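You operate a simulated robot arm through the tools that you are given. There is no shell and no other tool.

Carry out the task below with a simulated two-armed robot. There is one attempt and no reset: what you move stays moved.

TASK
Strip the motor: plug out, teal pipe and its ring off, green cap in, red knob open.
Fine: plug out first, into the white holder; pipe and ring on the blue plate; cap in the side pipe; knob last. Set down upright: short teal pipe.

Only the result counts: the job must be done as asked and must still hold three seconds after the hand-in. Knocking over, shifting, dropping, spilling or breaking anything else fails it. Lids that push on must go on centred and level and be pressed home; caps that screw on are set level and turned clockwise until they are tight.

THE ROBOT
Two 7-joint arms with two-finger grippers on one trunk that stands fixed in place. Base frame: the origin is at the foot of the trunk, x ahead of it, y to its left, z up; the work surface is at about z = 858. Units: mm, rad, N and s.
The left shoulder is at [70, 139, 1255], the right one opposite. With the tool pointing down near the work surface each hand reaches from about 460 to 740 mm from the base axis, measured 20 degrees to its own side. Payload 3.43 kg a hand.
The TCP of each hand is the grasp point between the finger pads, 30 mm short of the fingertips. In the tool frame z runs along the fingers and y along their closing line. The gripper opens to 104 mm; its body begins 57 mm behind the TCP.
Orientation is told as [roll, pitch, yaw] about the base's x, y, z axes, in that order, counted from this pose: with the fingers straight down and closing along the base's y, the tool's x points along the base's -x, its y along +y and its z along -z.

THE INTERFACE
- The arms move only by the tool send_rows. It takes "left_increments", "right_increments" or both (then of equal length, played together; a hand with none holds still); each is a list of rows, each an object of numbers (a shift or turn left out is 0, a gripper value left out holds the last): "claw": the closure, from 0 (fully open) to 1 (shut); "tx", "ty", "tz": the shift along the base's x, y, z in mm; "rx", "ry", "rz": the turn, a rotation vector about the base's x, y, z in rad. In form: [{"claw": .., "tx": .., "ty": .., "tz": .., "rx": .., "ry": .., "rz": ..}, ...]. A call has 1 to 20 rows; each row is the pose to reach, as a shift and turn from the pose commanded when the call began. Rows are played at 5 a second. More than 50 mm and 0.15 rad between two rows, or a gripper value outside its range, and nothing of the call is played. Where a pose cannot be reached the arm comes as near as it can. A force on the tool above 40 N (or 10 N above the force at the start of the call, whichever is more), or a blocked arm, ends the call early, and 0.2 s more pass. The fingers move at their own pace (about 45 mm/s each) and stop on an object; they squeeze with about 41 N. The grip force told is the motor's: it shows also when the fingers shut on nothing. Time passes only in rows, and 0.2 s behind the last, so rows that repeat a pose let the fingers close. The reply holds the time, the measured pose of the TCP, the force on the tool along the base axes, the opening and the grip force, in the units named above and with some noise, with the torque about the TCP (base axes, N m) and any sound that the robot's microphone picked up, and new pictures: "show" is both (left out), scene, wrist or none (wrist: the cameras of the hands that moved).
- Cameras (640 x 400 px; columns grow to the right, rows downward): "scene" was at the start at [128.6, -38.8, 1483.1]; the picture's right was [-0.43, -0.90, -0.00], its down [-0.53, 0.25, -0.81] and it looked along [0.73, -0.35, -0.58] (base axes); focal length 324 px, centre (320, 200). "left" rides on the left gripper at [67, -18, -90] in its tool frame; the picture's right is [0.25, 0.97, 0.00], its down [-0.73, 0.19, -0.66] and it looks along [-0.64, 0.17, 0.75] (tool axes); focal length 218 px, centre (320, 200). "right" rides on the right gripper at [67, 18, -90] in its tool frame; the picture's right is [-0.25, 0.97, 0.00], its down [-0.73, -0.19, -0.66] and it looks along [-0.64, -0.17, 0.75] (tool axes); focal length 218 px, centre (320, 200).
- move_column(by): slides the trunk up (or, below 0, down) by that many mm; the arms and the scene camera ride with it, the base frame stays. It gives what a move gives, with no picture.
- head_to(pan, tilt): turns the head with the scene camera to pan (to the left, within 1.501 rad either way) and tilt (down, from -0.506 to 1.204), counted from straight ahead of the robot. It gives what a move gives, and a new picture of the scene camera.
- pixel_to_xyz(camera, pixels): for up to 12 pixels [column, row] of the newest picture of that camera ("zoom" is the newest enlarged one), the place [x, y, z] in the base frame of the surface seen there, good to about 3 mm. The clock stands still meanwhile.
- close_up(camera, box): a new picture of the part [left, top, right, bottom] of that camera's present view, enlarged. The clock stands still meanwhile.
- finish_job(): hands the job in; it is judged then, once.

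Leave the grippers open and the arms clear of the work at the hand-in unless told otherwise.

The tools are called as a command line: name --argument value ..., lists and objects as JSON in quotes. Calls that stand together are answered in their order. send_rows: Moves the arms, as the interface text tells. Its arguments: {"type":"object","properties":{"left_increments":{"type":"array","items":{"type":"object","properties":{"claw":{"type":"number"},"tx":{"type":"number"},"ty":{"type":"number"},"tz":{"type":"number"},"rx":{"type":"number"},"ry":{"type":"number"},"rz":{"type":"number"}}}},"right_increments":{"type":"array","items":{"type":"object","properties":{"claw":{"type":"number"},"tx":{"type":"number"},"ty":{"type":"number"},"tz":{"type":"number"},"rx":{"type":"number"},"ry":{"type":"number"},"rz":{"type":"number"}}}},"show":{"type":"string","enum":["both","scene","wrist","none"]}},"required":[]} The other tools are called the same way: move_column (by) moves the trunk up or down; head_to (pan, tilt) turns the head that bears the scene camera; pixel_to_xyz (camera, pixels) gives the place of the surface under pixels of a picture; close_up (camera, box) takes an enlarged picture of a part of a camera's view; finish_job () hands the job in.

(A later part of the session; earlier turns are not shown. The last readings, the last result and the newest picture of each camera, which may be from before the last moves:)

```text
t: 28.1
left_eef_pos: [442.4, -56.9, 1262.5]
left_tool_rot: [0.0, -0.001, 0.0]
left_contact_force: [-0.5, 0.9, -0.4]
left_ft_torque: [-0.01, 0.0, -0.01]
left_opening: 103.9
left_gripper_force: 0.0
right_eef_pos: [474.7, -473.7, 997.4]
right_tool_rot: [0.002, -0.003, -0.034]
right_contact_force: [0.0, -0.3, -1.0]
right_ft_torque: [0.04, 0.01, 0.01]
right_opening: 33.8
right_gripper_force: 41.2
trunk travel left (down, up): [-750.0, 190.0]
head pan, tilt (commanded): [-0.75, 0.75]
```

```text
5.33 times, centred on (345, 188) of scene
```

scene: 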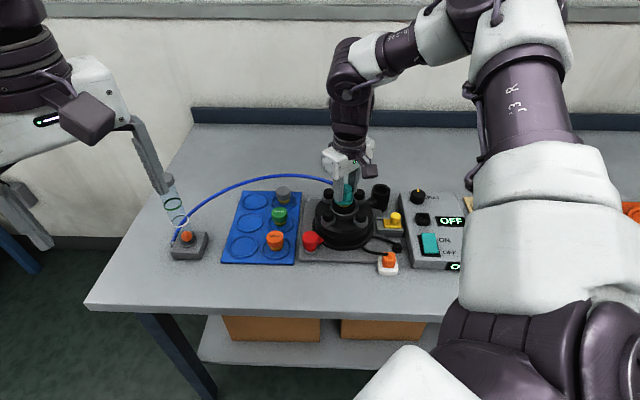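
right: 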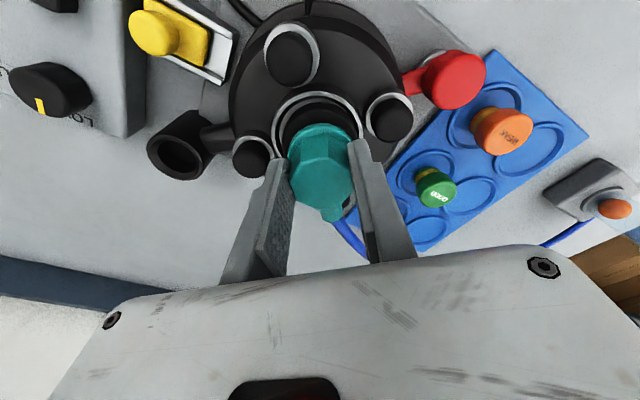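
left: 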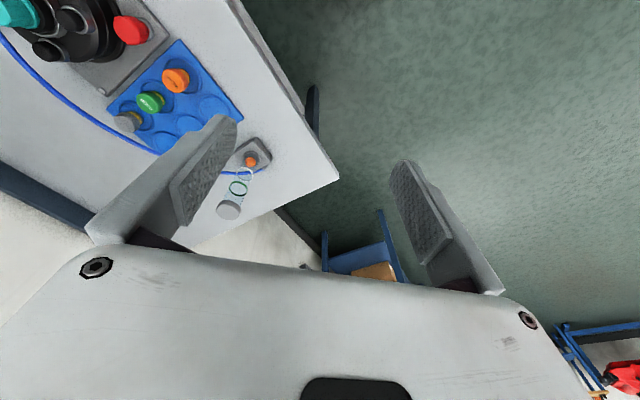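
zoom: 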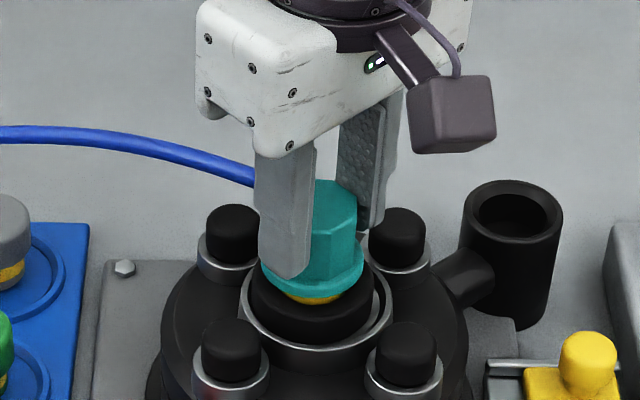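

It was a bayonet: the pipe now lifts freely (yellow stub showing under the flange). I lift it clear.

send_rows --right_increments '[{"tz": 10}, {"tz": 22}, {"tz": 36}, {"tz": 50}, {"tz": 70}]' --show "both"

close_up --camera "scene" --box '[315, 130, 385, 235]'

close_up --camera "scene" --box '[160, 170, 310, 270]'

```text
t: 29.3
left_eef_pos: [440.2, -55.4, 1261.2]
left_tool_rot: [0.0, 0.001, -0.001]
left_contact_force: [0.3, -0.3, -0.8]
left_ft_torque: [0.0, 0.01, 0.02]
left_opening: 103.8
left_gripper_force: 0.0
right_eef_pos: [473.1, -474.3, 1067.6]
right_tool_rot: [-0.003, -0.004, -0.033]
right_contact_force: [-0.4, 0.9, 0.2]
right_ft_torque: [-0.02, 0.02, -0.01]
right_opening: 33.8
right_gripper_force: 40.7
trunk travel left (down, up): [-750.0, 190.0]
head pan, tilt (commanded): [-0.75, 0.75]
```

scene: 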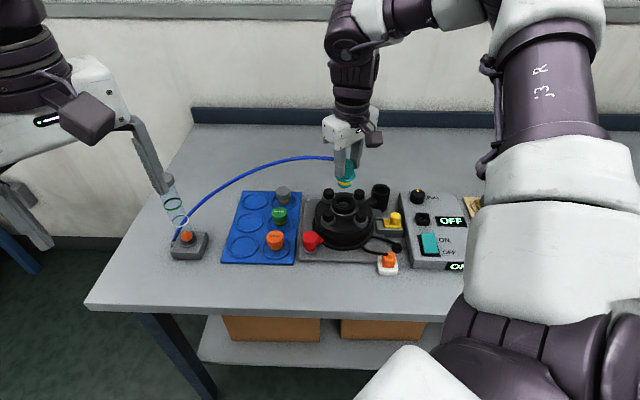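
right: 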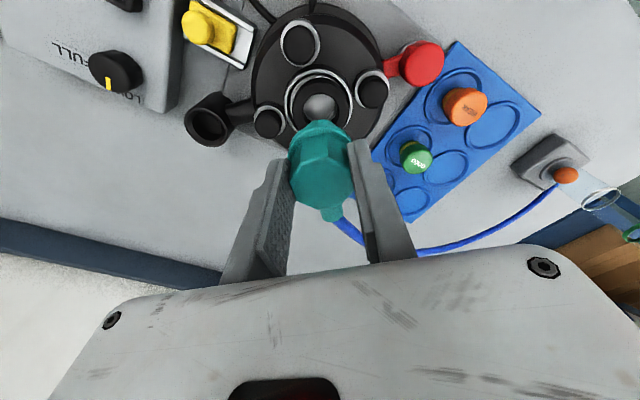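

```text
3.81 times, centred on (350, 182) of scene
```

zoom: 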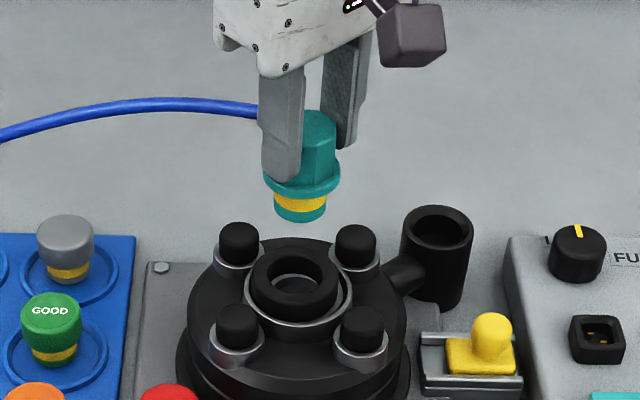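

```text
4.00 times, centred on (235, 220) of scene
```

zoom: 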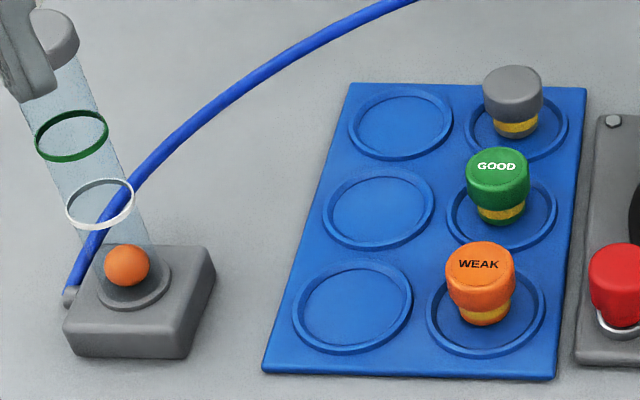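

The pipe is free; the black ring remains in the cup. I now measure the empty slots of the blue plate in this zoom, and the flow meter base for clearance.

pixel_to_xyz --camera "zoom" --pixels '[[378, 209], [352, 307], [325, 215], [433, 203], [380, 170], [375, 247], [293, 310], [411, 300], [355, 262], [349, 352], [401, 125], [155, 270]]'

pixel_to_xyz --camera "zoom" --pixels '[[265, 370], [350, 85], [555, 376], [585, 88], [210, 250], [62, 330], [183, 356], [55, 20], [125, 265], [95, 135], [330, 290], [345, 200]]'

close_up --camera "scene" --box '[325, 140, 375, 195]'

```text
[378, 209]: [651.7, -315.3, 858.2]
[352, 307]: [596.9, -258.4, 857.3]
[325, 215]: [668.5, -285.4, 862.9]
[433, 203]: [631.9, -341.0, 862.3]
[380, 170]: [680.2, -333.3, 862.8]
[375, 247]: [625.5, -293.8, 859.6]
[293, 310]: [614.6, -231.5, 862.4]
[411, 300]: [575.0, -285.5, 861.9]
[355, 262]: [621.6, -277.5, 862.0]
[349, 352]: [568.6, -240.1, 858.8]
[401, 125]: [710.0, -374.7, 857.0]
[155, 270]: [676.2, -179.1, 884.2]
```

```text
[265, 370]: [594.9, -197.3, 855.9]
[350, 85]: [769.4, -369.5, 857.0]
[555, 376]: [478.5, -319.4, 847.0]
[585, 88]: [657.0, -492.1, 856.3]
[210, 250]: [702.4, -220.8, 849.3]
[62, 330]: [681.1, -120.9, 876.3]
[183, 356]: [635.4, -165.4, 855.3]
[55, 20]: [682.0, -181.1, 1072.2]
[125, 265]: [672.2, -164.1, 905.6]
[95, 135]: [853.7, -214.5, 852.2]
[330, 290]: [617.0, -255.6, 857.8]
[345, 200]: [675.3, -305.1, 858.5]
```

```text
7.27 times, centred on (350, 168) of scene
```

zoom: 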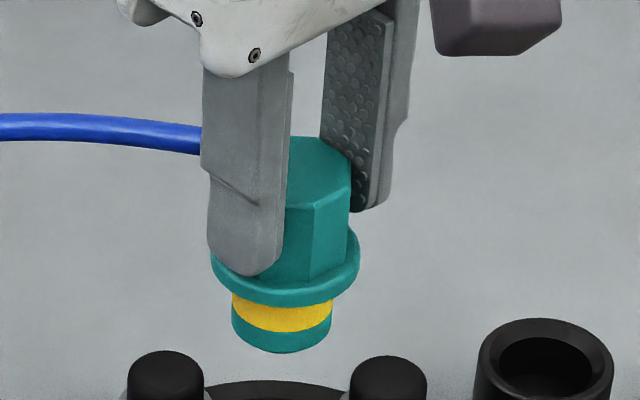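

Slot centres: middle ≈ (651.5,-313.4), near ≈ (595,-258.7), floor z ≈ 858. Now I measure the pipe's lower end relative to the hand.

pixel_to_xyz --camera "zoom" --pixels '[[283, 347], [260, 343], [310, 342], [283, 320], [290, 298], [230, 275], [350, 260], [320, 160], [310, 150], [240, 320], [325, 315], [335, 230]]'

```text
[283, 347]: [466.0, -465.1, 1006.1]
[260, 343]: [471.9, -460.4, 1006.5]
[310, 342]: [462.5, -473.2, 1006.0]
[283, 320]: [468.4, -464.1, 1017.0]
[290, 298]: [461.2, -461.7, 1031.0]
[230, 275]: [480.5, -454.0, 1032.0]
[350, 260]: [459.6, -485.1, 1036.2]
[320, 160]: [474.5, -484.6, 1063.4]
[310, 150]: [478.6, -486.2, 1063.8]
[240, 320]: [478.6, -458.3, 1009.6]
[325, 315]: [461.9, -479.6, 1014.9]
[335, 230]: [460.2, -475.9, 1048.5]
```

The stub's lower end is about 63 mm below the TCP, so the TCP must be at about z = 921 for the pipe to stand in the slot. I carry the pipe over the middle slot, moving the left arm aside at the same time for room.

send_rows --right_increments '[{"tz": 15}, {"tx": 35.7, "ty": 32.2, "tz": 20}, {"tx": 71.4, "ty": 64.4, "tz": 20}, {"tx": 107, "ty": 96.6, "tz": 20}, {"tx": 142.8, "ty": 128.8, "tz": 20}, {"tx": 178.5, "ty": 161, "tz": 10}, {"tx": 178.5, "ty": 161, "tz": -20}, {"tx": 178.5, "ty": 161, "tz": -20}]' --left_increments '[{"ty": 35}, {"ty": 70}, {"ty": 105}, {"ty": 140}, {"ty": 160}, {"ty": 160}, {"ty": 160}, {"ty": 160}]' --show "both"

```text
t: 31.1
left_eef_pos: [435.2, 96.0, 1257.9]
left_tool_rot: [0.001, 0.001, 0.002]
left_contact_force: [-0.7, -0.3, 0.2]
left_ft_torque: [-0.01, 0.04, 0.0]
left_opening: 104.0
left_gripper_force: 0.1
left hand out of reach, approached as far as the arm can: row 5, 6, 7, 8
right_eef_pos: [588.5, -332.0, 1056.5]
right_tool_rot: [0.003, -0.006, -0.033]
right_contact_force: [0.0, -0.6, -0.8]
right_ft_torque: [0.05, -0.02, -0.02]
right_opening: 34.0
right_gripper_force: 40.7
right hand out of reach, approached as far as the arm can: row 5, 6, 7, 8
trunk travel left (down, up): [-750.0, 190.0]
head pan, tilt (commanded): [-0.75, 0.75]
```

scene: 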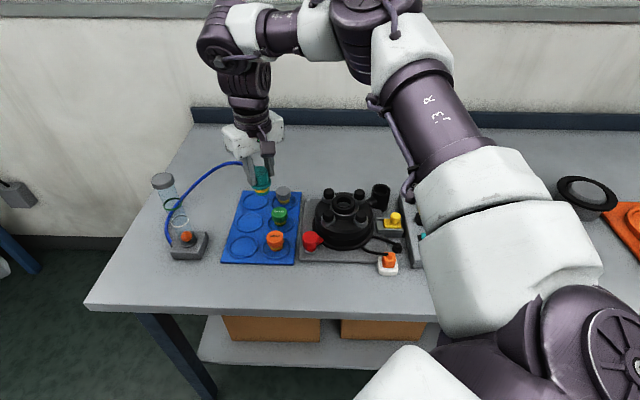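
right: 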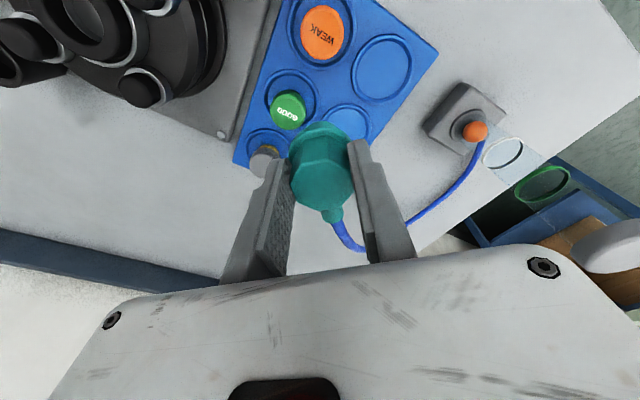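
left: 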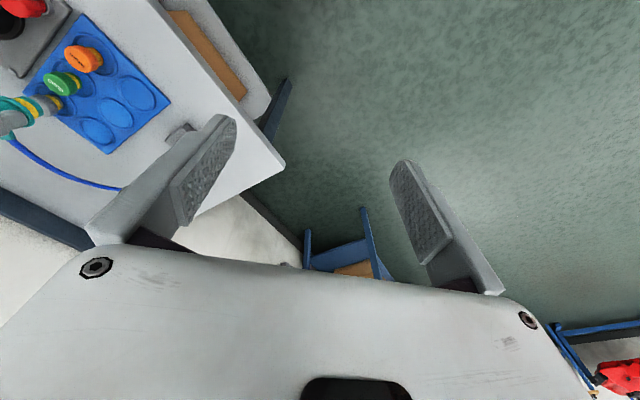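

The hand stopped short at (588,-332,1056) — at this height it is at the end of its reach. I lower it (pipe bottom stays above the caps) and see whether more reach opens up.

send_rows --right_increments '[{"tz": -20}, {"tz": -40}, {"tz": -50}]' --show "scene"

```text
t: 31.9
left_eef_pos: [434.2, 95.6, 1258.9]
left_tool_rot: [0.0, -0.001, 0.003]
left_contact_force: [-0.2, -0.4, 0.5]
left_ft_torque: [0.05, -0.01, -0.01]
left_opening: 103.8
left_gripper_force: 0.0
right_eef_pos: [580.3, -334.0, 1007.0]
right_tool_rot: [-0.001, -0.006, -0.034]
right_contact_force: [-1.1, 0.6, -0.2]
right_ft_torque: [-0.02, -0.01, 0.01]
right_opening: 34.1
right_gripper_force: 41.1
right hand out of reach, approached as far as the arm can: row 2, 3
trunk travel left (down, up): [-750.0, 190.0]
head pan, tilt (commanded): [-0.75, 0.75]
```

scene: 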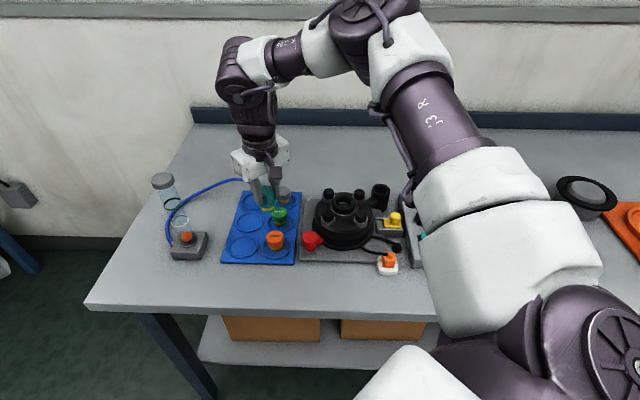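

The arm is not stretched out, so a joint limit (wrist turn) is likely the cause. I try turning the hand clockwise to see whether it gains reach.

send_rows --right_increments '[{"rz": -0.13}, {"rz": -0.26}, {"rz": -0.39}]' --show "none"

```text
t: 32.7
left_eef_pos: [435.1, 96.5, 1258.1]
left_tool_rot: [0.0, -0.003, 0.002]
left_contact_force: [-0.4, 0.4, -0.1]
left_ft_torque: [0.01, 0.01, 0.02]
left_opening: 104.1
left_gripper_force: 0.1
right_eef_pos: [577.9, -333.3, 1005.7]
right_tool_rot: [0.001, -0.002, -0.426]
right_contact_force: [-0.1, 0.6, -1.5]
right_ft_torque: [0.01, 0.01, 0.0]
right_opening: 33.9
right_gripper_force: 41.0
trunk travel left (down, up): [-750.0, 190.0]
head pan, tilt (commanded): [-0.75, 0.75]
```

The commanded pose is clipped to what was reached. With the new yaw I try to move further toward the slot.

send_rows --right_increments '[{"tx": 15, "ty": 10}, {"tx": 30, "ty": 20}]' --show "none"

```text
t: 33.3
left_eef_pos: [433.3, 96.2, 1258.2]
left_tool_rot: [0.0, -0.001, 0.003]
left_contact_force: [0.0, 0.3, 0.3]
left_ft_torque: [-0.04, 0.0, 0.01]
left_opening: 103.7
left_gripper_force: 0.0
right_eef_pos: [578.4, -324.4, 1014.2]
right_tool_rot: [0.002, -0.005, -0.424]
right_contact_force: [-0.4, 0.0, 0.4]
right_ft_torque: [0.02, 0.02, 0.0]
right_opening: 34.0
right_gripper_force: 40.9
right hand out of reach, approached as far as the arm can: row 1, 2
trunk travel left (down, up): [-750.0, 190.0]
head pan, tilt (commanded): [-0.75, 0.75]
```

I check the arm's posture by measuring points on its links in the scene picture.

head_to --pan -0.6 --tilt 0.45

```text
t: 34.1
left_eef_pos: [435.4, 96.7, 1258.4]
left_tool_rot: [0.0, -0.002, 0.001]
left_contact_force: [0.4, 0.4, 0.4]
left_ft_torque: [0.0, 0.01, 0.0]
left_opening: 103.9
left_gripper_force: 0.1
right_eef_pos: [578.3, -324.3, 1013.9]
right_tool_rot: [0.001, -0.005, -0.423]
right_contact_force: [-0.3, 0.1, -1.0]
right_ft_torque: [-0.02, 0.04, 0.0]
right_opening: 33.9
right_gripper_force: 41.3
trunk travel left (down, up): [-750.0, 190.0]
head pan, tilt (commanded): [-0.6, 0.45]
```

scene: 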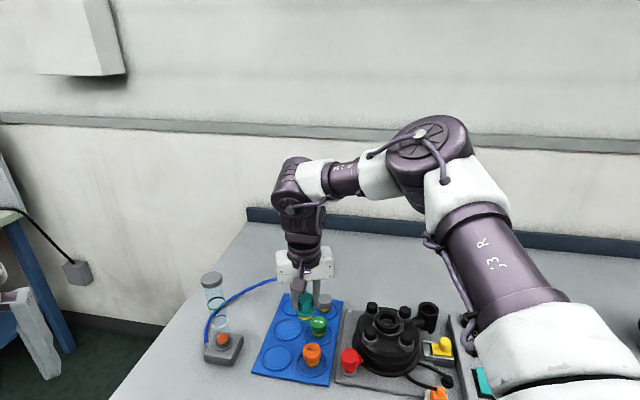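

I query positions along the arm.

pixel_to_xyz --camera "scene" --pixels '[[420, 140], [420, 170], [340, 178], [295, 185], [305, 220], [490, 260], [560, 350], [305, 262], [303, 302]]'

```text
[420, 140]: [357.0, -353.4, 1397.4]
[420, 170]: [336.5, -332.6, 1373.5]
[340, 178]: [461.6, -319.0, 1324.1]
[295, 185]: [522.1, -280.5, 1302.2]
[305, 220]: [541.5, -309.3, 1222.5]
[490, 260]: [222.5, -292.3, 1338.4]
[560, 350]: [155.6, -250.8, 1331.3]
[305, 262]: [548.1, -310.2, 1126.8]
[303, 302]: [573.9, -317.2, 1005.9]
```

The elbow is clearly bent, so some joint limit binds. I test which direction is blocked: first straight +x.

send_rows --right_increments '[{"tx": 10}, {"tx": 20}]' --show "none"

send_rows --right_increments '[{"ty": 10}, {"ty": 20}]' --show "none"

send_rows --right_increments '[{"rz": -0.13}, {"rz": -0.26}, {"rz": -0.36}]' --show "none"

send_rows --right_increments '[{"tx": 10}, {"tx": 20}]' --show "none"

```text
t: 34.7
left_eef_pos: [435.0, 96.1, 1258.8]
left_tool_rot: [0.001, 0.0, 0.002]
left_contact_force: [-0.3, 0.0, 0.3]
left_ft_torque: [0.01, 0.0, -0.01]
left_opening: 104.1
left_gripper_force: 0.1
right_eef_pos: [581.4, -329.9, 1019.0]
right_tool_rot: [0.002, -0.006, -0.423]
right_contact_force: [0.1, -0.2, 0.3]
right_ft_torque: [0.01, -0.03, -0.01]
right_opening: 33.9
right_gripper_force: 41.0
right hand out of reach, approached as far as the arm can: row 1, 2
trunk travel left (down, up): [-750.0, 190.0]
head pan, tilt (commanded): [-0.6, 0.45]
```

```text
t: 35.3
left_eef_pos: [435.2, 97.7, 1256.9]
left_tool_rot: [0.001, -0.002, 0.002]
left_contact_force: [0.2, -0.4, 0.3]
left_ft_torque: [0.02, -0.04, 0.0]
left_opening: 104.1
left_gripper_force: 0.0
right_eef_pos: [575.0, -311.3, 1020.2]
right_tool_rot: [0.001, -0.005, -0.426]
right_contact_force: [0.4, -0.1, 0.0]
right_ft_torque: [0.03, 0.0, 0.01]
right_opening: 33.5
right_gripper_force: 40.6
right hand out of reach, approached as far as the arm can: row 1, 2
trunk travel left (down, up): [-750.0, 190.0]
head pan, tilt (commanded): [-0.6, 0.45]
```

```text
t: 36.1
left_eef_pos: [435.5, 95.6, 1257.9]
left_tool_rot: [-0.002, -0.003, 0.002]
left_contact_force: [0.5, -0.3, 0.7]
left_ft_torque: [0.04, 0.0, 0.01]
left_opening: 103.7
left_gripper_force: 0.0
right_eef_pos: [581.5, -335.8, 1034.7]
right_tool_rot: [-0.001, -0.002, -0.781]
right_contact_force: [1.1, 0.1, -0.1]
right_ft_torque: [-0.01, 0.02, 0.01]
right_opening: 34.3
right_gripper_force: 41.6
right hand out of reach, approached as far as the arm can: row 2, 3
trunk travel left (down, up): [-750.0, 190.0]
head pan, tilt (commanded): [-0.6, 0.45]
```

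```text
t: 36.7
left_eef_pos: [435.4, 96.4, 1258.6]
left_tool_rot: [0.0, -0.003, 0.002]
left_contact_force: [1.0, 0.0, 0.5]
left_ft_torque: [0.01, 0.0, 0.0]
left_opening: 104.1
left_gripper_force: 0.2
right_eef_pos: [588.6, -340.7, 1038.5]
right_tool_rot: [0.002, -0.005, -0.783]
right_contact_force: [0.1, 0.0, -0.8]
right_ft_torque: [0.03, -0.02, -0.01]
right_opening: 33.7
right_gripper_force: 41.4
right hand out of reach, approached as far as the arm can: row 1, 2
trunk travel left (down, up): [-750.0, 190.0]
head pan, tilt (commanded): [-0.6, 0.45]
```

Turning clockwise makes it worse. I turn the hand counterclockwise instead (toward +0.5 rad) and test the reach there.

send_rows --right_increments '[{"tx": -5, "rz": 0.13}, {"tx": -10, "rz": 0.26}, {"tx": -10, "rz": 0.39}, {"tx": -10, "rz": 0.52}, {"tx": -10, "rz": 0.65}, {"tx": -10, "rz": 0.78}, {"tx": -10, "rz": 0.91}, {"tx": -10, "rz": 1.04}, {"tx": -10, "rz": 1.17}, {"tx": -10, "rz": 1.3}]' --show "none"

send_rows --right_increments '[{"tx": 10, "ty": 5}, {"tx": 20, "ty": 10}, {"tx": 40, "ty": 20}]' --show "scene"

```text
t: 38.9
left_eef_pos: [435.6, 96.0, 1259.1]
left_tool_rot: [-0.002, -0.001, 0.002]
left_contact_force: [0.1, 0.6, -0.3]
left_ft_torque: [-0.01, 0.0, 0.01]
left_opening: 104.0
left_gripper_force: 0.0
right_eef_pos: [575.8, -339.9, 1041.5]
right_tool_rot: [-0.001, -0.002, 0.518]
right_contact_force: [-0.2, 0.1, -0.7]
right_ft_torque: [0.0, -0.01, 0.02]
right_opening: 34.0
right_gripper_force: 41.0
trunk travel left (down, up): [-750.0, 190.0]
head pan, tilt (commanded): [-0.6, 0.45]
```

```text
t: 39.7
left_eef_pos: [435.3, 96.3, 1257.5]
left_tool_rot: [0.001, -0.001, 0.002]
left_contact_force: [-0.4, 0.4, -0.2]
left_ft_torque: [-0.03, -0.01, 0.0]
left_opening: 103.7
left_gripper_force: 0.1
right_eef_pos: [586.0, -328.6, 1044.2]
right_tool_rot: [0.0, -0.007, 0.516]
right_contact_force: [0.4, 0.3, -0.5]
right_ft_torque: [0.04, 0.01, -0.03]
right_opening: 34.0
right_gripper_force: 41.3
right hand out of reach, approached as far as the arm can: row 2, 3
trunk travel left (down, up): [-750.0, 190.0]
head pan, tilt (commanded): [-0.6, 0.45]
```

scene: 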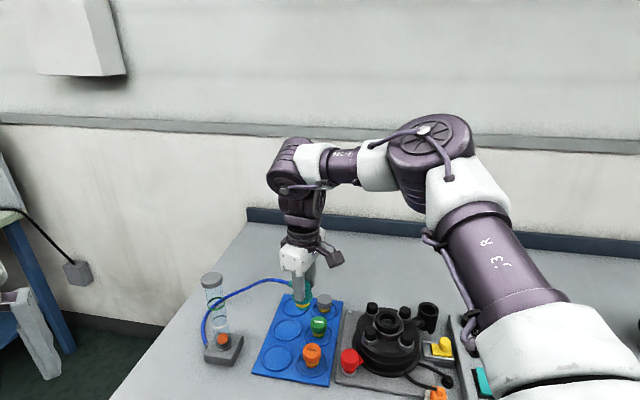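

Yaw is not the limit; reach grows with hand height relative to the shoulder. So I raise the hand and lower the trunk by 120 mm, then test the reach again.

send_rows --right_increments '[{"tx": -5, "tz": 30}, {"tx": -10, "tz": 60}, {"tx": -10, "tz": 100}, {"tx": -10, "tz": 120}]' --show "none"

move_column --by -120

send_rows --right_increments '[{"tx": 15, "ty": 5}, {"tx": 30, "ty": 10}, {"tx": 45, "ty": 15}]' --show "scene"

```text
t: 40.7
left_eef_pos: [433.4, 97.7, 1259.2]
left_tool_rot: [0.0, -0.002, 0.002]
left_contact_force: [0.1, -0.3, -0.2]
left_ft_torque: [0.02, 0.0, 0.03]
left_opening: 104.2
left_gripper_force: 0.0
right_eef_pos: [562.9, -333.0, 1155.8]
right_tool_rot: [-0.002, -0.009, 0.516]
right_contact_force: [1.0, -0.7, -1.2]
right_ft_torque: [-0.01, 0.03, 0.01]
right_opening: 33.8
right_gripper_force: 41.0
right hand out of reach, approached as far as the arm can: row 3, 4
trunk travel left (down, up): [-750.0, 190.0]
head pan, tilt (commanded): [-0.6, 0.45]
```

```text
t: 42.2
left_eef_pos: [435.5, 97.3, 1138.6]
left_tool_rot: [0.0, -0.001, 0.0]
left_contact_force: [-0.8, -0.9, 0.3]
left_ft_torque: [0.02, 0.01, -0.03]
left_opening: 103.9
left_gripper_force: 0.0
right_eef_pos: [563.5, -331.6, 1034.9]
right_tool_rot: [0.001, -0.008, 0.516]
right_contact_force: [-0.1, 0.6, -0.5]
right_ft_torque: [-0.04, -0.06, 0.03]
right_opening: 33.7
right_gripper_force: 40.7
trunk travel left (down, up): [-630.0, 310.0]
head pan, tilt (commanded): [-0.6, 0.45]
```

```text
t: 43.0
left_eef_pos: [434.3, 97.1, 1139.2]
left_tool_rot: [0.002, -0.001, 0.001]
left_contact_force: [0.4, -0.4, 0.3]
left_ft_torque: [0.02, 0.01, -0.01]
left_opening: 103.9
left_gripper_force: 0.0
right_eef_pos: [569.5, -327.7, 1024.1]
right_tool_rot: [0.0, -0.011, 0.517]
right_contact_force: [-0.3, 0.2, -0.1]
right_ft_torque: [0.03, 0.01, 0.0]
right_opening: 34.2
right_gripper_force: 41.0
right hand out of reach, approached as far as the arm can: row 1, 2, 3
trunk travel left (down, up): [-630.0, 310.0]
head pan, tilt (commanded): [-0.6, 0.45]
```

scene: 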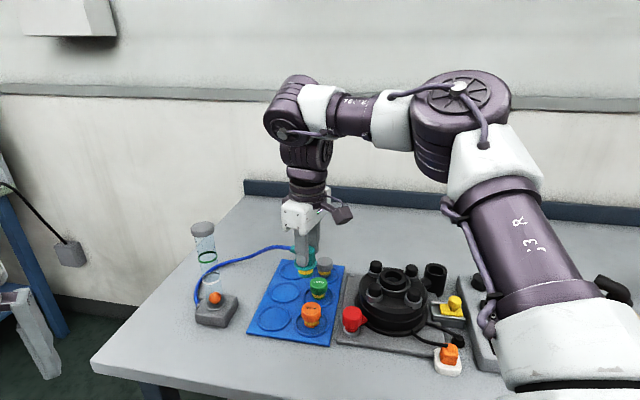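

I measure the arm posture again to see what joint is binding.

pixel_to_xyz --camera "scene" --pixels '[[457, 88], [430, 120], [440, 160], [385, 115], [350, 110], [318, 108], [285, 120], [300, 150], [300, 185], [520, 240], [600, 330], [490, 150]]'

```text
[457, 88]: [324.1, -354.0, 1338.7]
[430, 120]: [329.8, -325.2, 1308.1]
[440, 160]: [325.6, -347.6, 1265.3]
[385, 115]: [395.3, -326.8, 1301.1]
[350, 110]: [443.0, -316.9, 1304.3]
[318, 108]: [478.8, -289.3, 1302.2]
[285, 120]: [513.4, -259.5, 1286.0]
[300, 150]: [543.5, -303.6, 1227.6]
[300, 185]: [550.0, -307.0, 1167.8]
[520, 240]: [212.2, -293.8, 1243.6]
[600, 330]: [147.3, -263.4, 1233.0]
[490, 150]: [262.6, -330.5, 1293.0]
```

The elbow seems frozen at a joint limit while the hand moves around it. I retract the hand toward the robot's centre and approach again from there, so that the arm can take another elbow posture.

send_rows --right_increments '[{"tx": -30, "ty": 5, "tz": 10}, {"tx": -60, "ty": 15, "tz": 20}, {"tx": -90, "ty": 25, "tz": 30}, {"tx": -120, "ty": 35, "tz": 30}, {"tx": -140, "ty": 45, "tz": 30}]' --show "scene"

```text
t: 44.2
left_eef_pos: [433.9, 96.4, 1137.7]
left_tool_rot: [-0.001, 0.0, 0.001]
left_contact_force: [0.3, -0.4, 0.3]
left_ft_torque: [0.01, 0.0, -0.01]
left_opening: 103.9
left_gripper_force: 0.1
right_eef_pos: [425.3, -280.2, 1052.5]
right_tool_rot: [-0.003, -0.008, 0.516]
right_contact_force: [0.0, 0.6, -0.2]
right_ft_torque: [-0.02, -0.01, -0.01]
right_opening: 33.7
right_gripper_force: 41.4
trunk travel left (down, up): [-630.0, 310.0]
head pan, tilt (commanded): [-0.6, 0.45]
```

scene: 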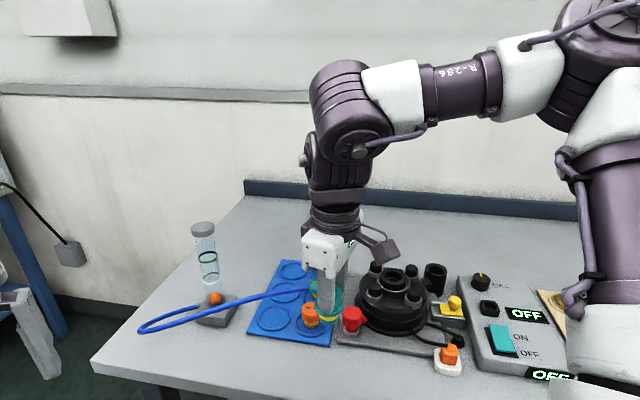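

From this nearer posture I extend straight outward toward the near slot and see how far it goes.

send_rows --right_increments '[{"tx": 35, "ty": 3}, {"tx": 70, "ty": 6}, {"tx": 105, "ty": 9}, {"tx": 140, "ty": 12}, {"tx": 170, "ty": 15}]' --show "scene"

```text
t: 45.4
left_eef_pos: [435.6, 96.0, 1138.2]
left_tool_rot: [0.0, -0.003, 0.002]
left_contact_force: [-0.5, 0.5, -0.2]
left_ft_torque: [0.0, 0.0, -0.01]
left_opening: 103.8
left_gripper_force: 0.0
right_eef_pos: [546.8, -284.8, 1037.2]
right_tool_rot: [-0.001, -0.013, 0.516]
right_contact_force: [-0.8, 0.2, -1.2]
right_ft_torque: [0.03, 0.03, -0.03]
right_opening: 34.0
right_gripper_force: 40.9
right hand out of reach, approached as far as the arm can: row 4, 5
trunk travel left (down, up): [-630.0, 310.0]
head pan, tilt (commanded): [-0.6, 0.45]
```

scene: 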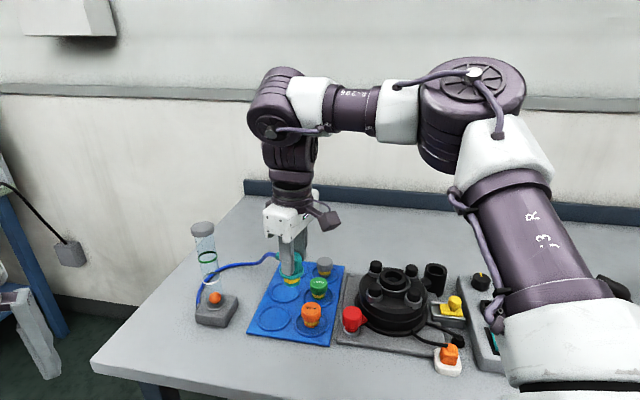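

The limit stays. A good remedy is to hold the pipe with a tilted hand (tilting about the closing axis keeps the pads on the flats), which gives ~100 mm more reach. For that I first put the pipe loosely back into the motor's cup in its unlocked orientation and regrip it there with a tilted hand. I go back above the motor.

send_rows --right_increments '[{"tz": 20, "rz": -0.05}, {"tx": -14, "ty": -38, "tz": 32, "rz": -0.13}, {"tx": -29, "ty": -76, "tz": 34, "rz": -0.25}, {"tx": -43, "ty": -114, "tz": 34, "rz": -0.37}, {"tx": -58, "ty": -152, "tz": 34, "rz": -0.49}, {"tx": -72, "ty": -189, "tz": 34, "rz": -0.55}, {"tx": -72, "ty": -189, "tz": 34, "rz": -0.55}]' --show "both"

```text
t: 47.0
left_eef_pos: [435.1, 96.3, 1138.0]
left_tool_rot: [-0.003, -0.001, 0.002]
left_contact_force: [0.0, -0.2, -0.5]
left_ft_torque: [-0.02, 0.01, -0.01]
left_opening: 104.0
left_gripper_force: 0.0
right_eef_pos: [477.3, -473.5, 1073.5]
right_tool_rot: [-0.002, -0.007, -0.035]
right_contact_force: [-0.4, 0.2, -0.9]
right_ft_torque: [-0.03, 0.05, 0.02]
right_opening: 33.8
right_gripper_force: 40.9
right hand out of reach, approached as far as the arm can: row 1
trunk travel left (down, up): [-630.0, 310.0]
head pan, tilt (commanded): [-0.6, 0.45]
```

scene: 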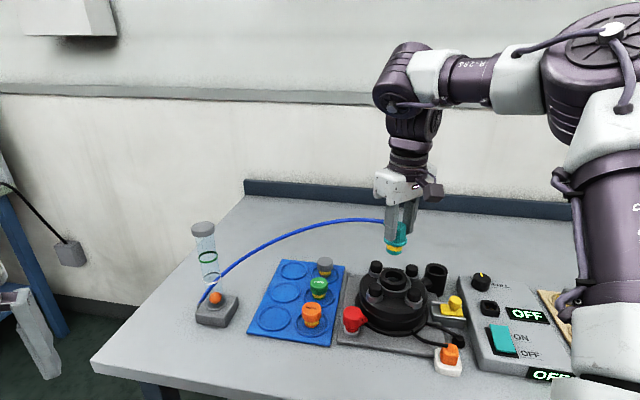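
right: 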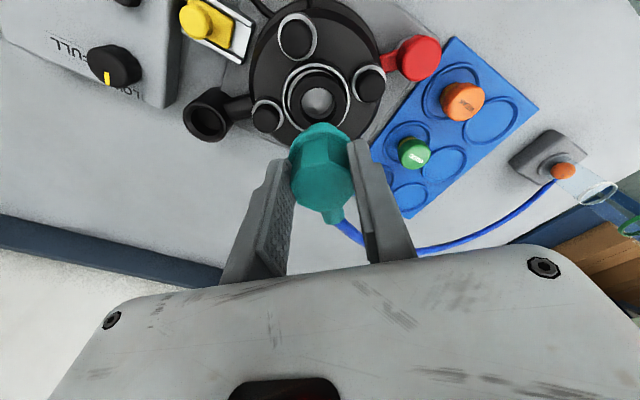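

I read the pose again to centre precisely before lowering the stub into the ring.

send_rows --right_increments '[{"tz": 0}]' --show "none"

send_rows --right_increments '[{"tz": 0}]' --show "none"

send_rows --right_increments '[{"tz": 0}]' --show "none"

```text
t: 47.4
left_eef_pos: [435.1, 96.4, 1138.7]
left_tool_rot: [0.0, -0.002, 0.003]
left_contact_force: [0.2, -0.4, 0.8]
left_ft_torque: [0.01, 0.0, 0.0]
left_opening: 103.8
left_gripper_force: 0.0
right_eef_pos: [475.8, -474.8, 1073.7]
right_tool_rot: [-0.002, -0.008, -0.032]
right_contact_force: [0.0, 0.3, -0.5]
right_ft_torque: [0.02, 0.0, -0.01]
right_opening: 33.7
right_gripper_force: 40.9
trunk travel left (down, up): [-630.0, 310.0]
head pan, tilt (commanded): [-0.6, 0.45]
```

```text
t: 47.8
left_eef_pos: [434.6, 96.2, 1138.0]
left_tool_rot: [-0.001, -0.001, 0.002]
left_contact_force: [1.0, 0.0, 0.2]
left_ft_torque: [0.0, 0.01, 0.01]
left_opening: 104.2
left_gripper_force: 0.0
right_eef_pos: [476.6, -473.9, 1071.5]
right_tool_rot: [-0.003, -0.009, -0.033]
right_contact_force: [-0.2, 0.5, -1.1]
right_ft_torque: [0.0, 0.0, 0.0]
right_opening: 34.0
right_gripper_force: 40.9
trunk travel left (down, up): [-630.0, 310.0]
head pan, tilt (commanded): [-0.6, 0.45]
```

```text
t: 48.2
left_eef_pos: [434.5, 96.8, 1138.9]
left_tool_rot: [0.002, -0.003, 0.002]
left_contact_force: [-0.4, -0.6, 0.0]
left_ft_torque: [-0.02, 0.03, 0.0]
left_opening: 104.0
left_gripper_force: 0.1
right_eef_pos: [477.4, -474.0, 1072.7]
right_tool_rot: [-0.002, -0.007, -0.032]
right_contact_force: [0.4, 0.2, -0.1]
right_ft_torque: [0.0, 0.01, 0.0]
right_opening: 33.9
right_gripper_force: 40.8
trunk travel left (down, up): [-630.0, 310.0]
head pan, tilt (commanded): [-0.6, 0.45]
```

I centre (−2.8, −0.5) and lower until the stub is just above the ring.

send_rows --right_increments '[{"tx": -2.8, "ty": -0.5, "tz": -20, "ry": 0.006}, {"tx": -2.8, "ty": -0.5, "tz": -40, "ry": 0.006}, {"tx": -2.8, "ty": -0.5, "tz": -50, "ry": 0.006}, {"tx": -2.8, "ty": -0.5, "tz": -50, "ry": 0.006}]' --show "none"

close_up --camera "scene" --box '[360, 220, 440, 310]'

close_up --camera "right" --box '[240, 60, 400, 220]'

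```text
t: 49.2
left_eef_pos: [434.8, 96.1, 1137.7]
left_tool_rot: [0.001, -0.001, 0.002]
left_contact_force: [0.0, -0.3, 0.1]
left_ft_torque: [-0.02, 0.01, 0.02]
left_opening: 103.9
left_gripper_force: 0.1
right_eef_pos: [473.8, -472.9, 1022.0]
right_tool_rot: [-0.001, -0.004, -0.033]
right_contact_force: [0.5, 1.1, -1.3]
right_ft_torque: [-0.03, 0.03, 0.0]
right_opening: 34.1
right_gripper_force: 41.3
trunk travel left (down, up): [-630.0, 310.0]
head pan, tilt (commanded): [-0.6, 0.45]
```

```text
4.44 times, centred on (400, 265) of scene
```

zoom: 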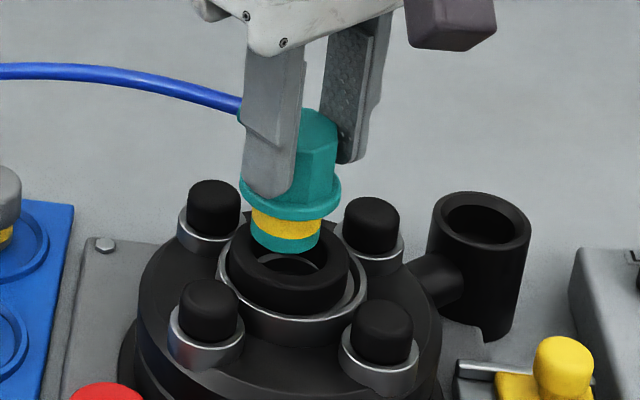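

```text
2.50 times, centred on (320, 140) of right
```

zoom: 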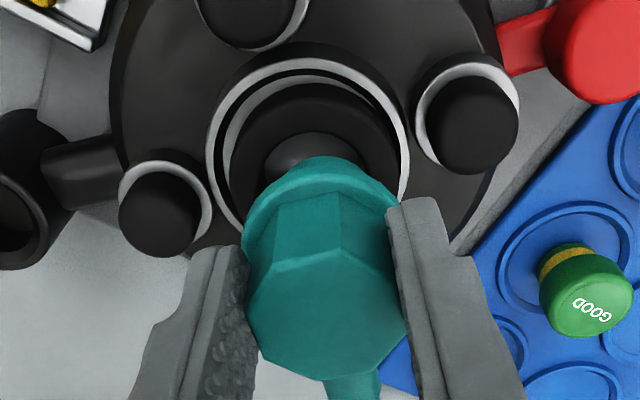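

The stub is above the ring's hole. I lower slowly into it.

send_rows --right_increments '[{"tz": -6}, {"tz": -12}, {"tz": -18}, {"tz": -24}, {"tz": -29}]' --show "none"

close_up --camera "scene" --box '[360, 220, 440, 310]'

```text
t: 50.4
left_eef_pos: [433.1, 97.4, 1139.8]
left_tool_rot: [-0.001, -0.002, 0.001]
left_contact_force: [-0.2, 0.0, -0.1]
left_ft_torque: [0.01, 0.02, -0.01]
left_opening: 103.7
left_gripper_force: 0.1
right_eef_pos: [473.1, -472.5, 994.8]
right_tool_rot: [-0.005, -0.01, -0.035]
right_contact_force: [2.2, -9.3, 21.7]
right_ft_torque: [-0.46, -0.33, -0.1]
right_opening: 34.0
right_gripper_force: 41.1
trunk travel left (down, up): [-630.0, 310.0]
head pan, tilt (commanded): [-0.6, 0.45]
```

```text
4.44 times, centred on (400, 265) of scene
```

zoom: 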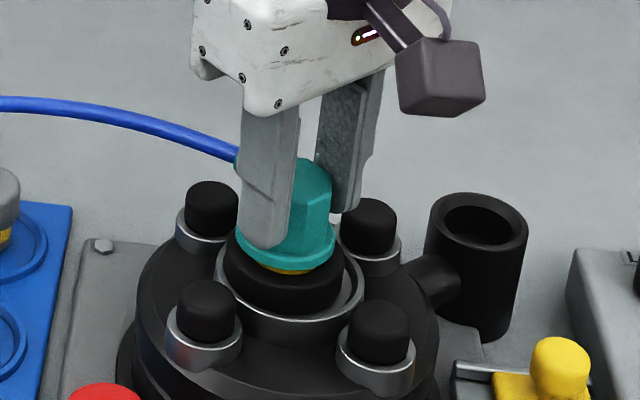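

It is nearly seated but presses sideways (−9 N in y). I shift −2 mm in y to relieve it.

send_rows --right_increments '[{"ty": -1, "tz": 1}, {"ty": -2, "tz": 0}, {"ty": -2, "tz": -1}]' --show "none"

```text
t: 51.2
left_eef_pos: [432.3, 98.2, 1137.9]
left_tool_rot: [-0.001, -0.002, 0.002]
left_contact_force: [-0.2, 0.6, 0.4]
left_ft_torque: [-0.03, 0.01, -0.03]
left_opening: 104.1
left_gripper_force: 0.1
right_eef_pos: [472.5, -473.0, 994.6]
right_tool_rot: [-0.003, -0.01, -0.035]
right_contact_force: [9.5, -8.3, 35.6]
right_ft_torque: [-0.41, -0.86, -0.13]
right_opening: 33.7
right_gripper_force: 40.8
trunk travel left (down, up): [-630.0, 310.0]
head pan, tilt (commanded): [-0.6, 0.45]
```

It rests ~4 mm above the full seat, which is fine for regripping. I ease the pressure and open the fingers.

send_rows --right_increments '[{"tx": 0.5, "tz": 2.5}, {"tx": 0.5, "tz": 2.5, "claw": 0.35}, {"tx": 0.5, "tz": 2.5, "claw": 0.35}, {"tx": 0.5, "tz": 2.5, "claw": 0.35}]' --show "wrist"

close_up --camera "scene" --box '[360, 220, 440, 310]'

```text
t: 52.2
left_eef_pos: [434.6, 95.5, 1138.4]
left_tool_rot: [0.0, 0.001, 0.001]
left_contact_force: [-0.3, -0.2, -0.4]
left_ft_torque: [0.01, -0.03, 0.0]
left_opening: 103.9
left_gripper_force: 0.0
right_eef_pos: [472.6, -475.4, 994.9]
right_tool_rot: [0.0, 0.0, -0.033]
right_contact_force: [0.8, -0.4, 0.0]
right_ft_torque: [-0.01, -0.01, 0.01]
right_opening: 67.5
right_gripper_force: 0.1
trunk travel left (down, up): [-630.0, 310.0]
head pan, tilt (commanded): [-0.6, 0.45]
```

right: 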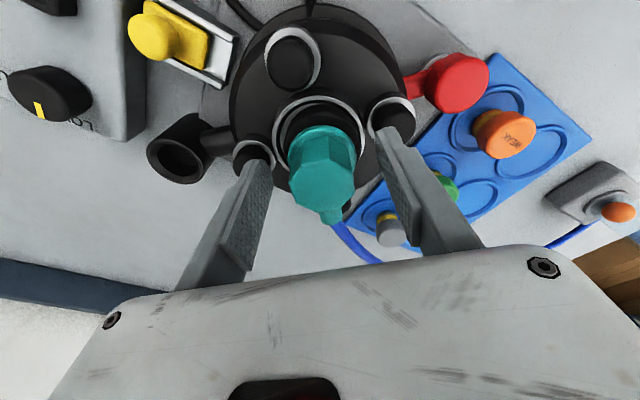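

```text
4.44 times, centred on (400, 265) of scene
```

zoom: 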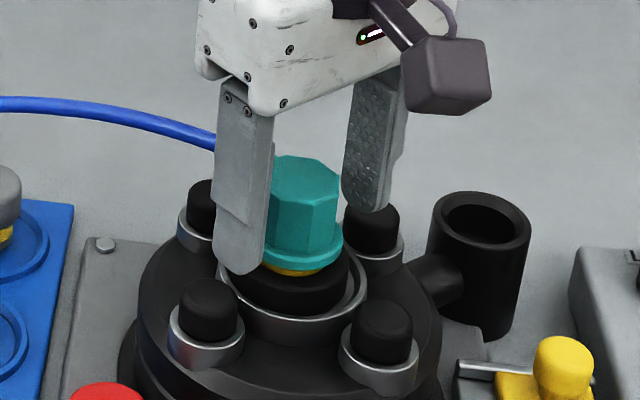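

The pipe stands upright in the ring. Now I tilt the open hand by 0.5 rad about the closing axis (fingers pointing slightly forward), keeping the fingers beside the pipe's flats.

send_rows --right_increments '[{"tx": -1.5, "ry": -0.125}, {"tx": -3, "ry": -0.25}, {"tx": -4.5, "ry": -0.375}, {"tx": -6, "ry": -0.5}, {"tx": -6, "ry": -0.5}]' --show "both"

close_up --camera "scene" --box '[360, 220, 440, 310]'

close_up --camera "right" --box '[240, 80, 400, 240]'

```text
t: 53.4
left_eef_pos: [436.3, 97.1, 1138.5]
left_tool_rot: [-0.001, 0.001, 0.003]
left_contact_force: [-0.5, -1.0, -0.3]
left_ft_torque: [-0.02, 0.01, 0.01]
left_opening: 104.0
left_gripper_force: 0.0
right_eef_pos: [468.4, -475.3, 995.4]
right_tool_rot: [0.017, -0.505, -0.038]
right_contact_force: [-0.3, 0.3, 0.0]
right_ft_torque: [0.0, 0.01, -0.03]
right_opening: 67.6
right_gripper_force: 0.0
trunk travel left (down, up): [-630.0, 310.0]
head pan, tilt (commanded): [-0.6, 0.45]
```

scene: 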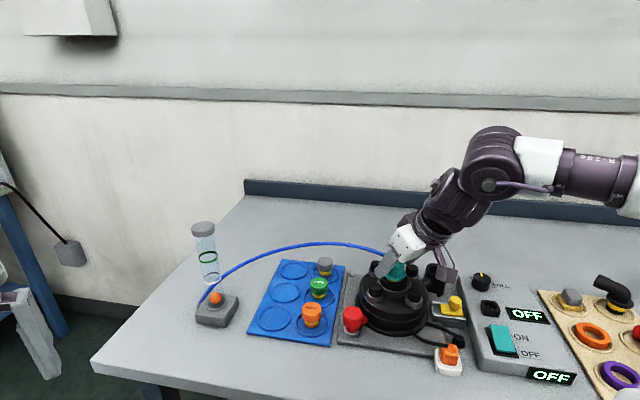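
right: 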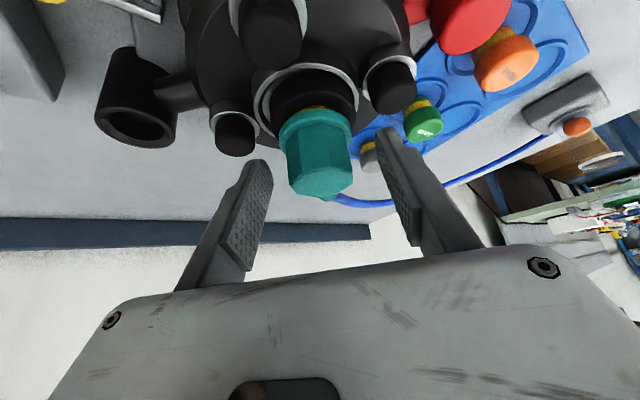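

```text
4.44 times, centred on (400, 265) of scene
```

zoom: 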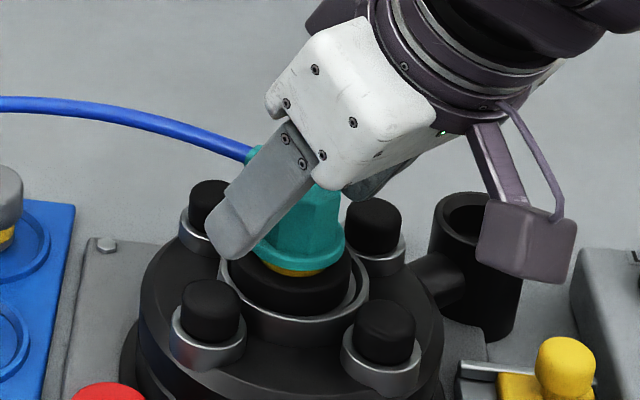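

```text
2.50 times, centred on (320, 160) of right
```

zoom: 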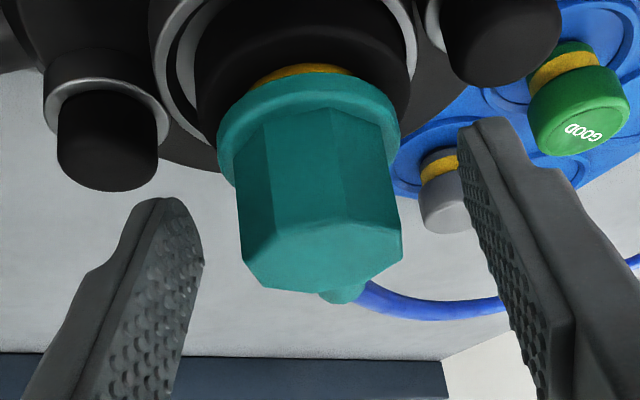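

I check heights of flange and pipe top to be sure the fingertips clear the flange.

pixel_to_xyz --camera "zoom" --pixels '[[235, 165], [385, 125], [310, 125], [300, 95], [320, 240], [250, 250], [395, 220], [310, 170], [330, 285], [345, 296], [190, 225], [470, 160]]'

```text
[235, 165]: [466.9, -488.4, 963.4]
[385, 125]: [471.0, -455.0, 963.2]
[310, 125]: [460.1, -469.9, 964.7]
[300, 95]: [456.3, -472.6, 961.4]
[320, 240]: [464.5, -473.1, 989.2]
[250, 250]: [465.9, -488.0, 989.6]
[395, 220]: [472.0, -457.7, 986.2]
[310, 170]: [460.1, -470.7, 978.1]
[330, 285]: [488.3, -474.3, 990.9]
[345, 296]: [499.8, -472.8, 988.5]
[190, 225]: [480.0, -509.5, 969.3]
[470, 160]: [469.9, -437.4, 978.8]
```

Flange top is z ≈ 963.5; I raise 2 mm for clearance, centre in y, and close.

send_rows --right_increments '[{"tx": -1, "ty": 1.2, "tz": 2}, {"tx": -1, "ty": 1.2, "tz": 2, "claw": 1.0}, {"tx": -1, "ty": 1.2, "tz": 2, "claw": 1.0}, {"tx": -1, "ty": 1.2, "tz": 2, "claw": 1.0}, {"tx": -1, "ty": 1.2, "tz": 2, "claw": 1.0}, {"tx": -1, "ty": 1.2, "tz": 2, "claw": 1.0}]' --show "wrist"

close_up --camera "right" --box '[240, 80, 400, 240]'

close_up --camera "scene" --box '[360, 220, 440, 310]'

```text
t: 54.8
left_eef_pos: [435.7, 95.6, 1139.2]
left_tool_rot: [0.0, -0.003, 0.002]
left_contact_force: [0.0, 0.3, -0.3]
left_ft_torque: [-0.01, -0.03, 0.01]
left_opening: 103.6
left_gripper_force: 0.1
right_eef_pos: [467.3, -474.7, 996.7]
right_tool_rot: [0.016, -0.503, -0.038]
right_contact_force: [0.5, -0.3, -0.7]
right_ft_torque: [-0.01, 0.0, 0.02]
right_opening: 33.9
right_gripper_force: 41.1
trunk travel left (down, up): [-630.0, 310.0]
head pan, tilt (commanded): [-0.6, 0.45]
```

right: 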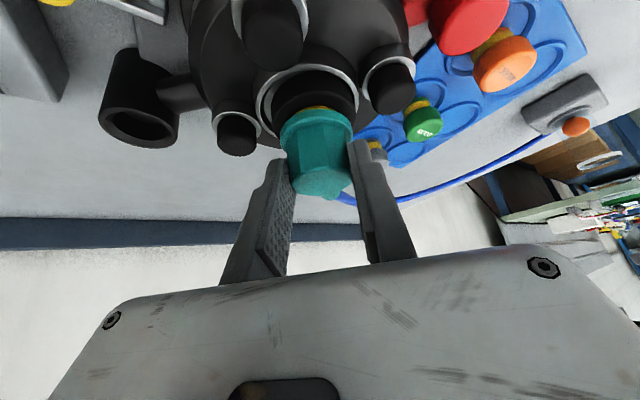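

```text
2.50 times, centred on (320, 160) of right
```

zoom: 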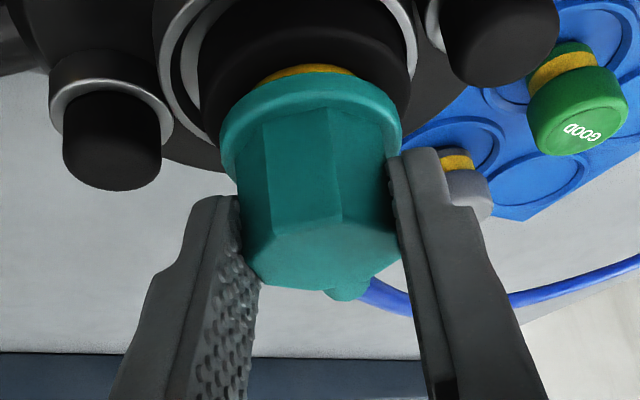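

```text
4.44 times, centred on (400, 265) of scene
```

zoom: 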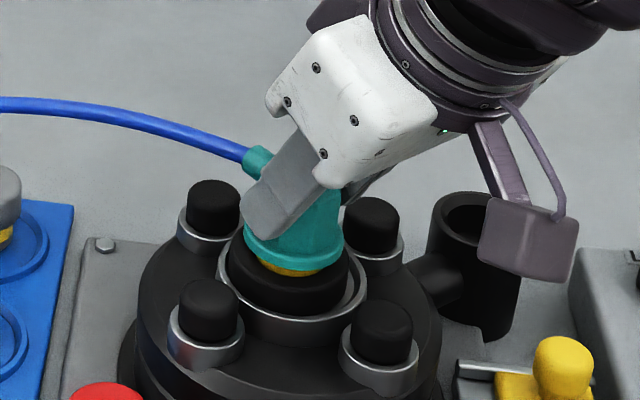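

The tilted grip holds the flats (33.9 mm). I lift straight up.

send_rows --right_increments '[{"tz": 5}, {"tz": 12}, {"tz": 22}, {"tz": 40}, {"tz": 65}, {"tz": 80}]' --show "both"

close_up --camera "scene" --box '[360, 190, 450, 300]'

```text
t: 56.2
left_eef_pos: [434.3, 96.4, 1139.0]
left_tool_rot: [0.001, -0.002, 0.002]
left_contact_force: [-0.5, -0.2, -0.4]
left_ft_torque: [0.0, 0.01, 0.04]
left_opening: 103.9
left_gripper_force: 0.0
right_eef_pos: [468.3, -475.0, 1077.2]
right_tool_rot: [0.017, -0.504, -0.038]
right_contact_force: [0.9, 1.0, -0.8]
right_ft_torque: [0.01, -0.01, 0.0]
right_opening: 33.8
right_gripper_force: 40.6
trunk travel left (down, up): [-630.0, 310.0]
head pan, tilt (commanded): [-0.6, 0.45]
```

scene: 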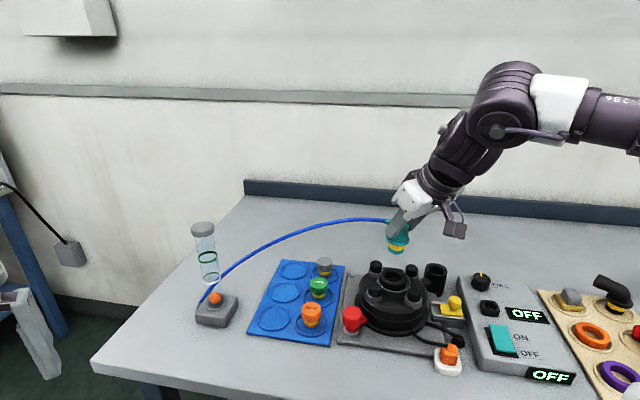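
right: 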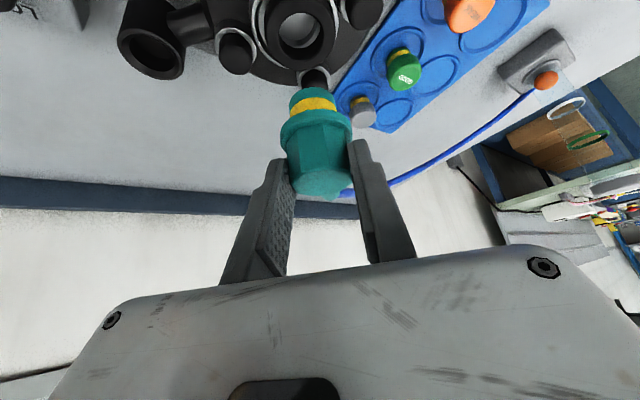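

```text
3.64 times, centred on (405, 245) of scene
```

zoom: 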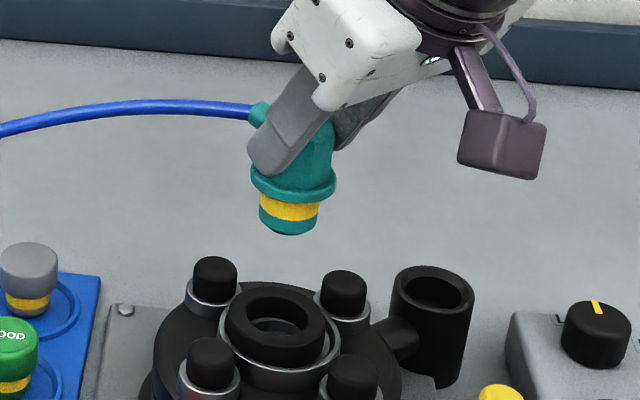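

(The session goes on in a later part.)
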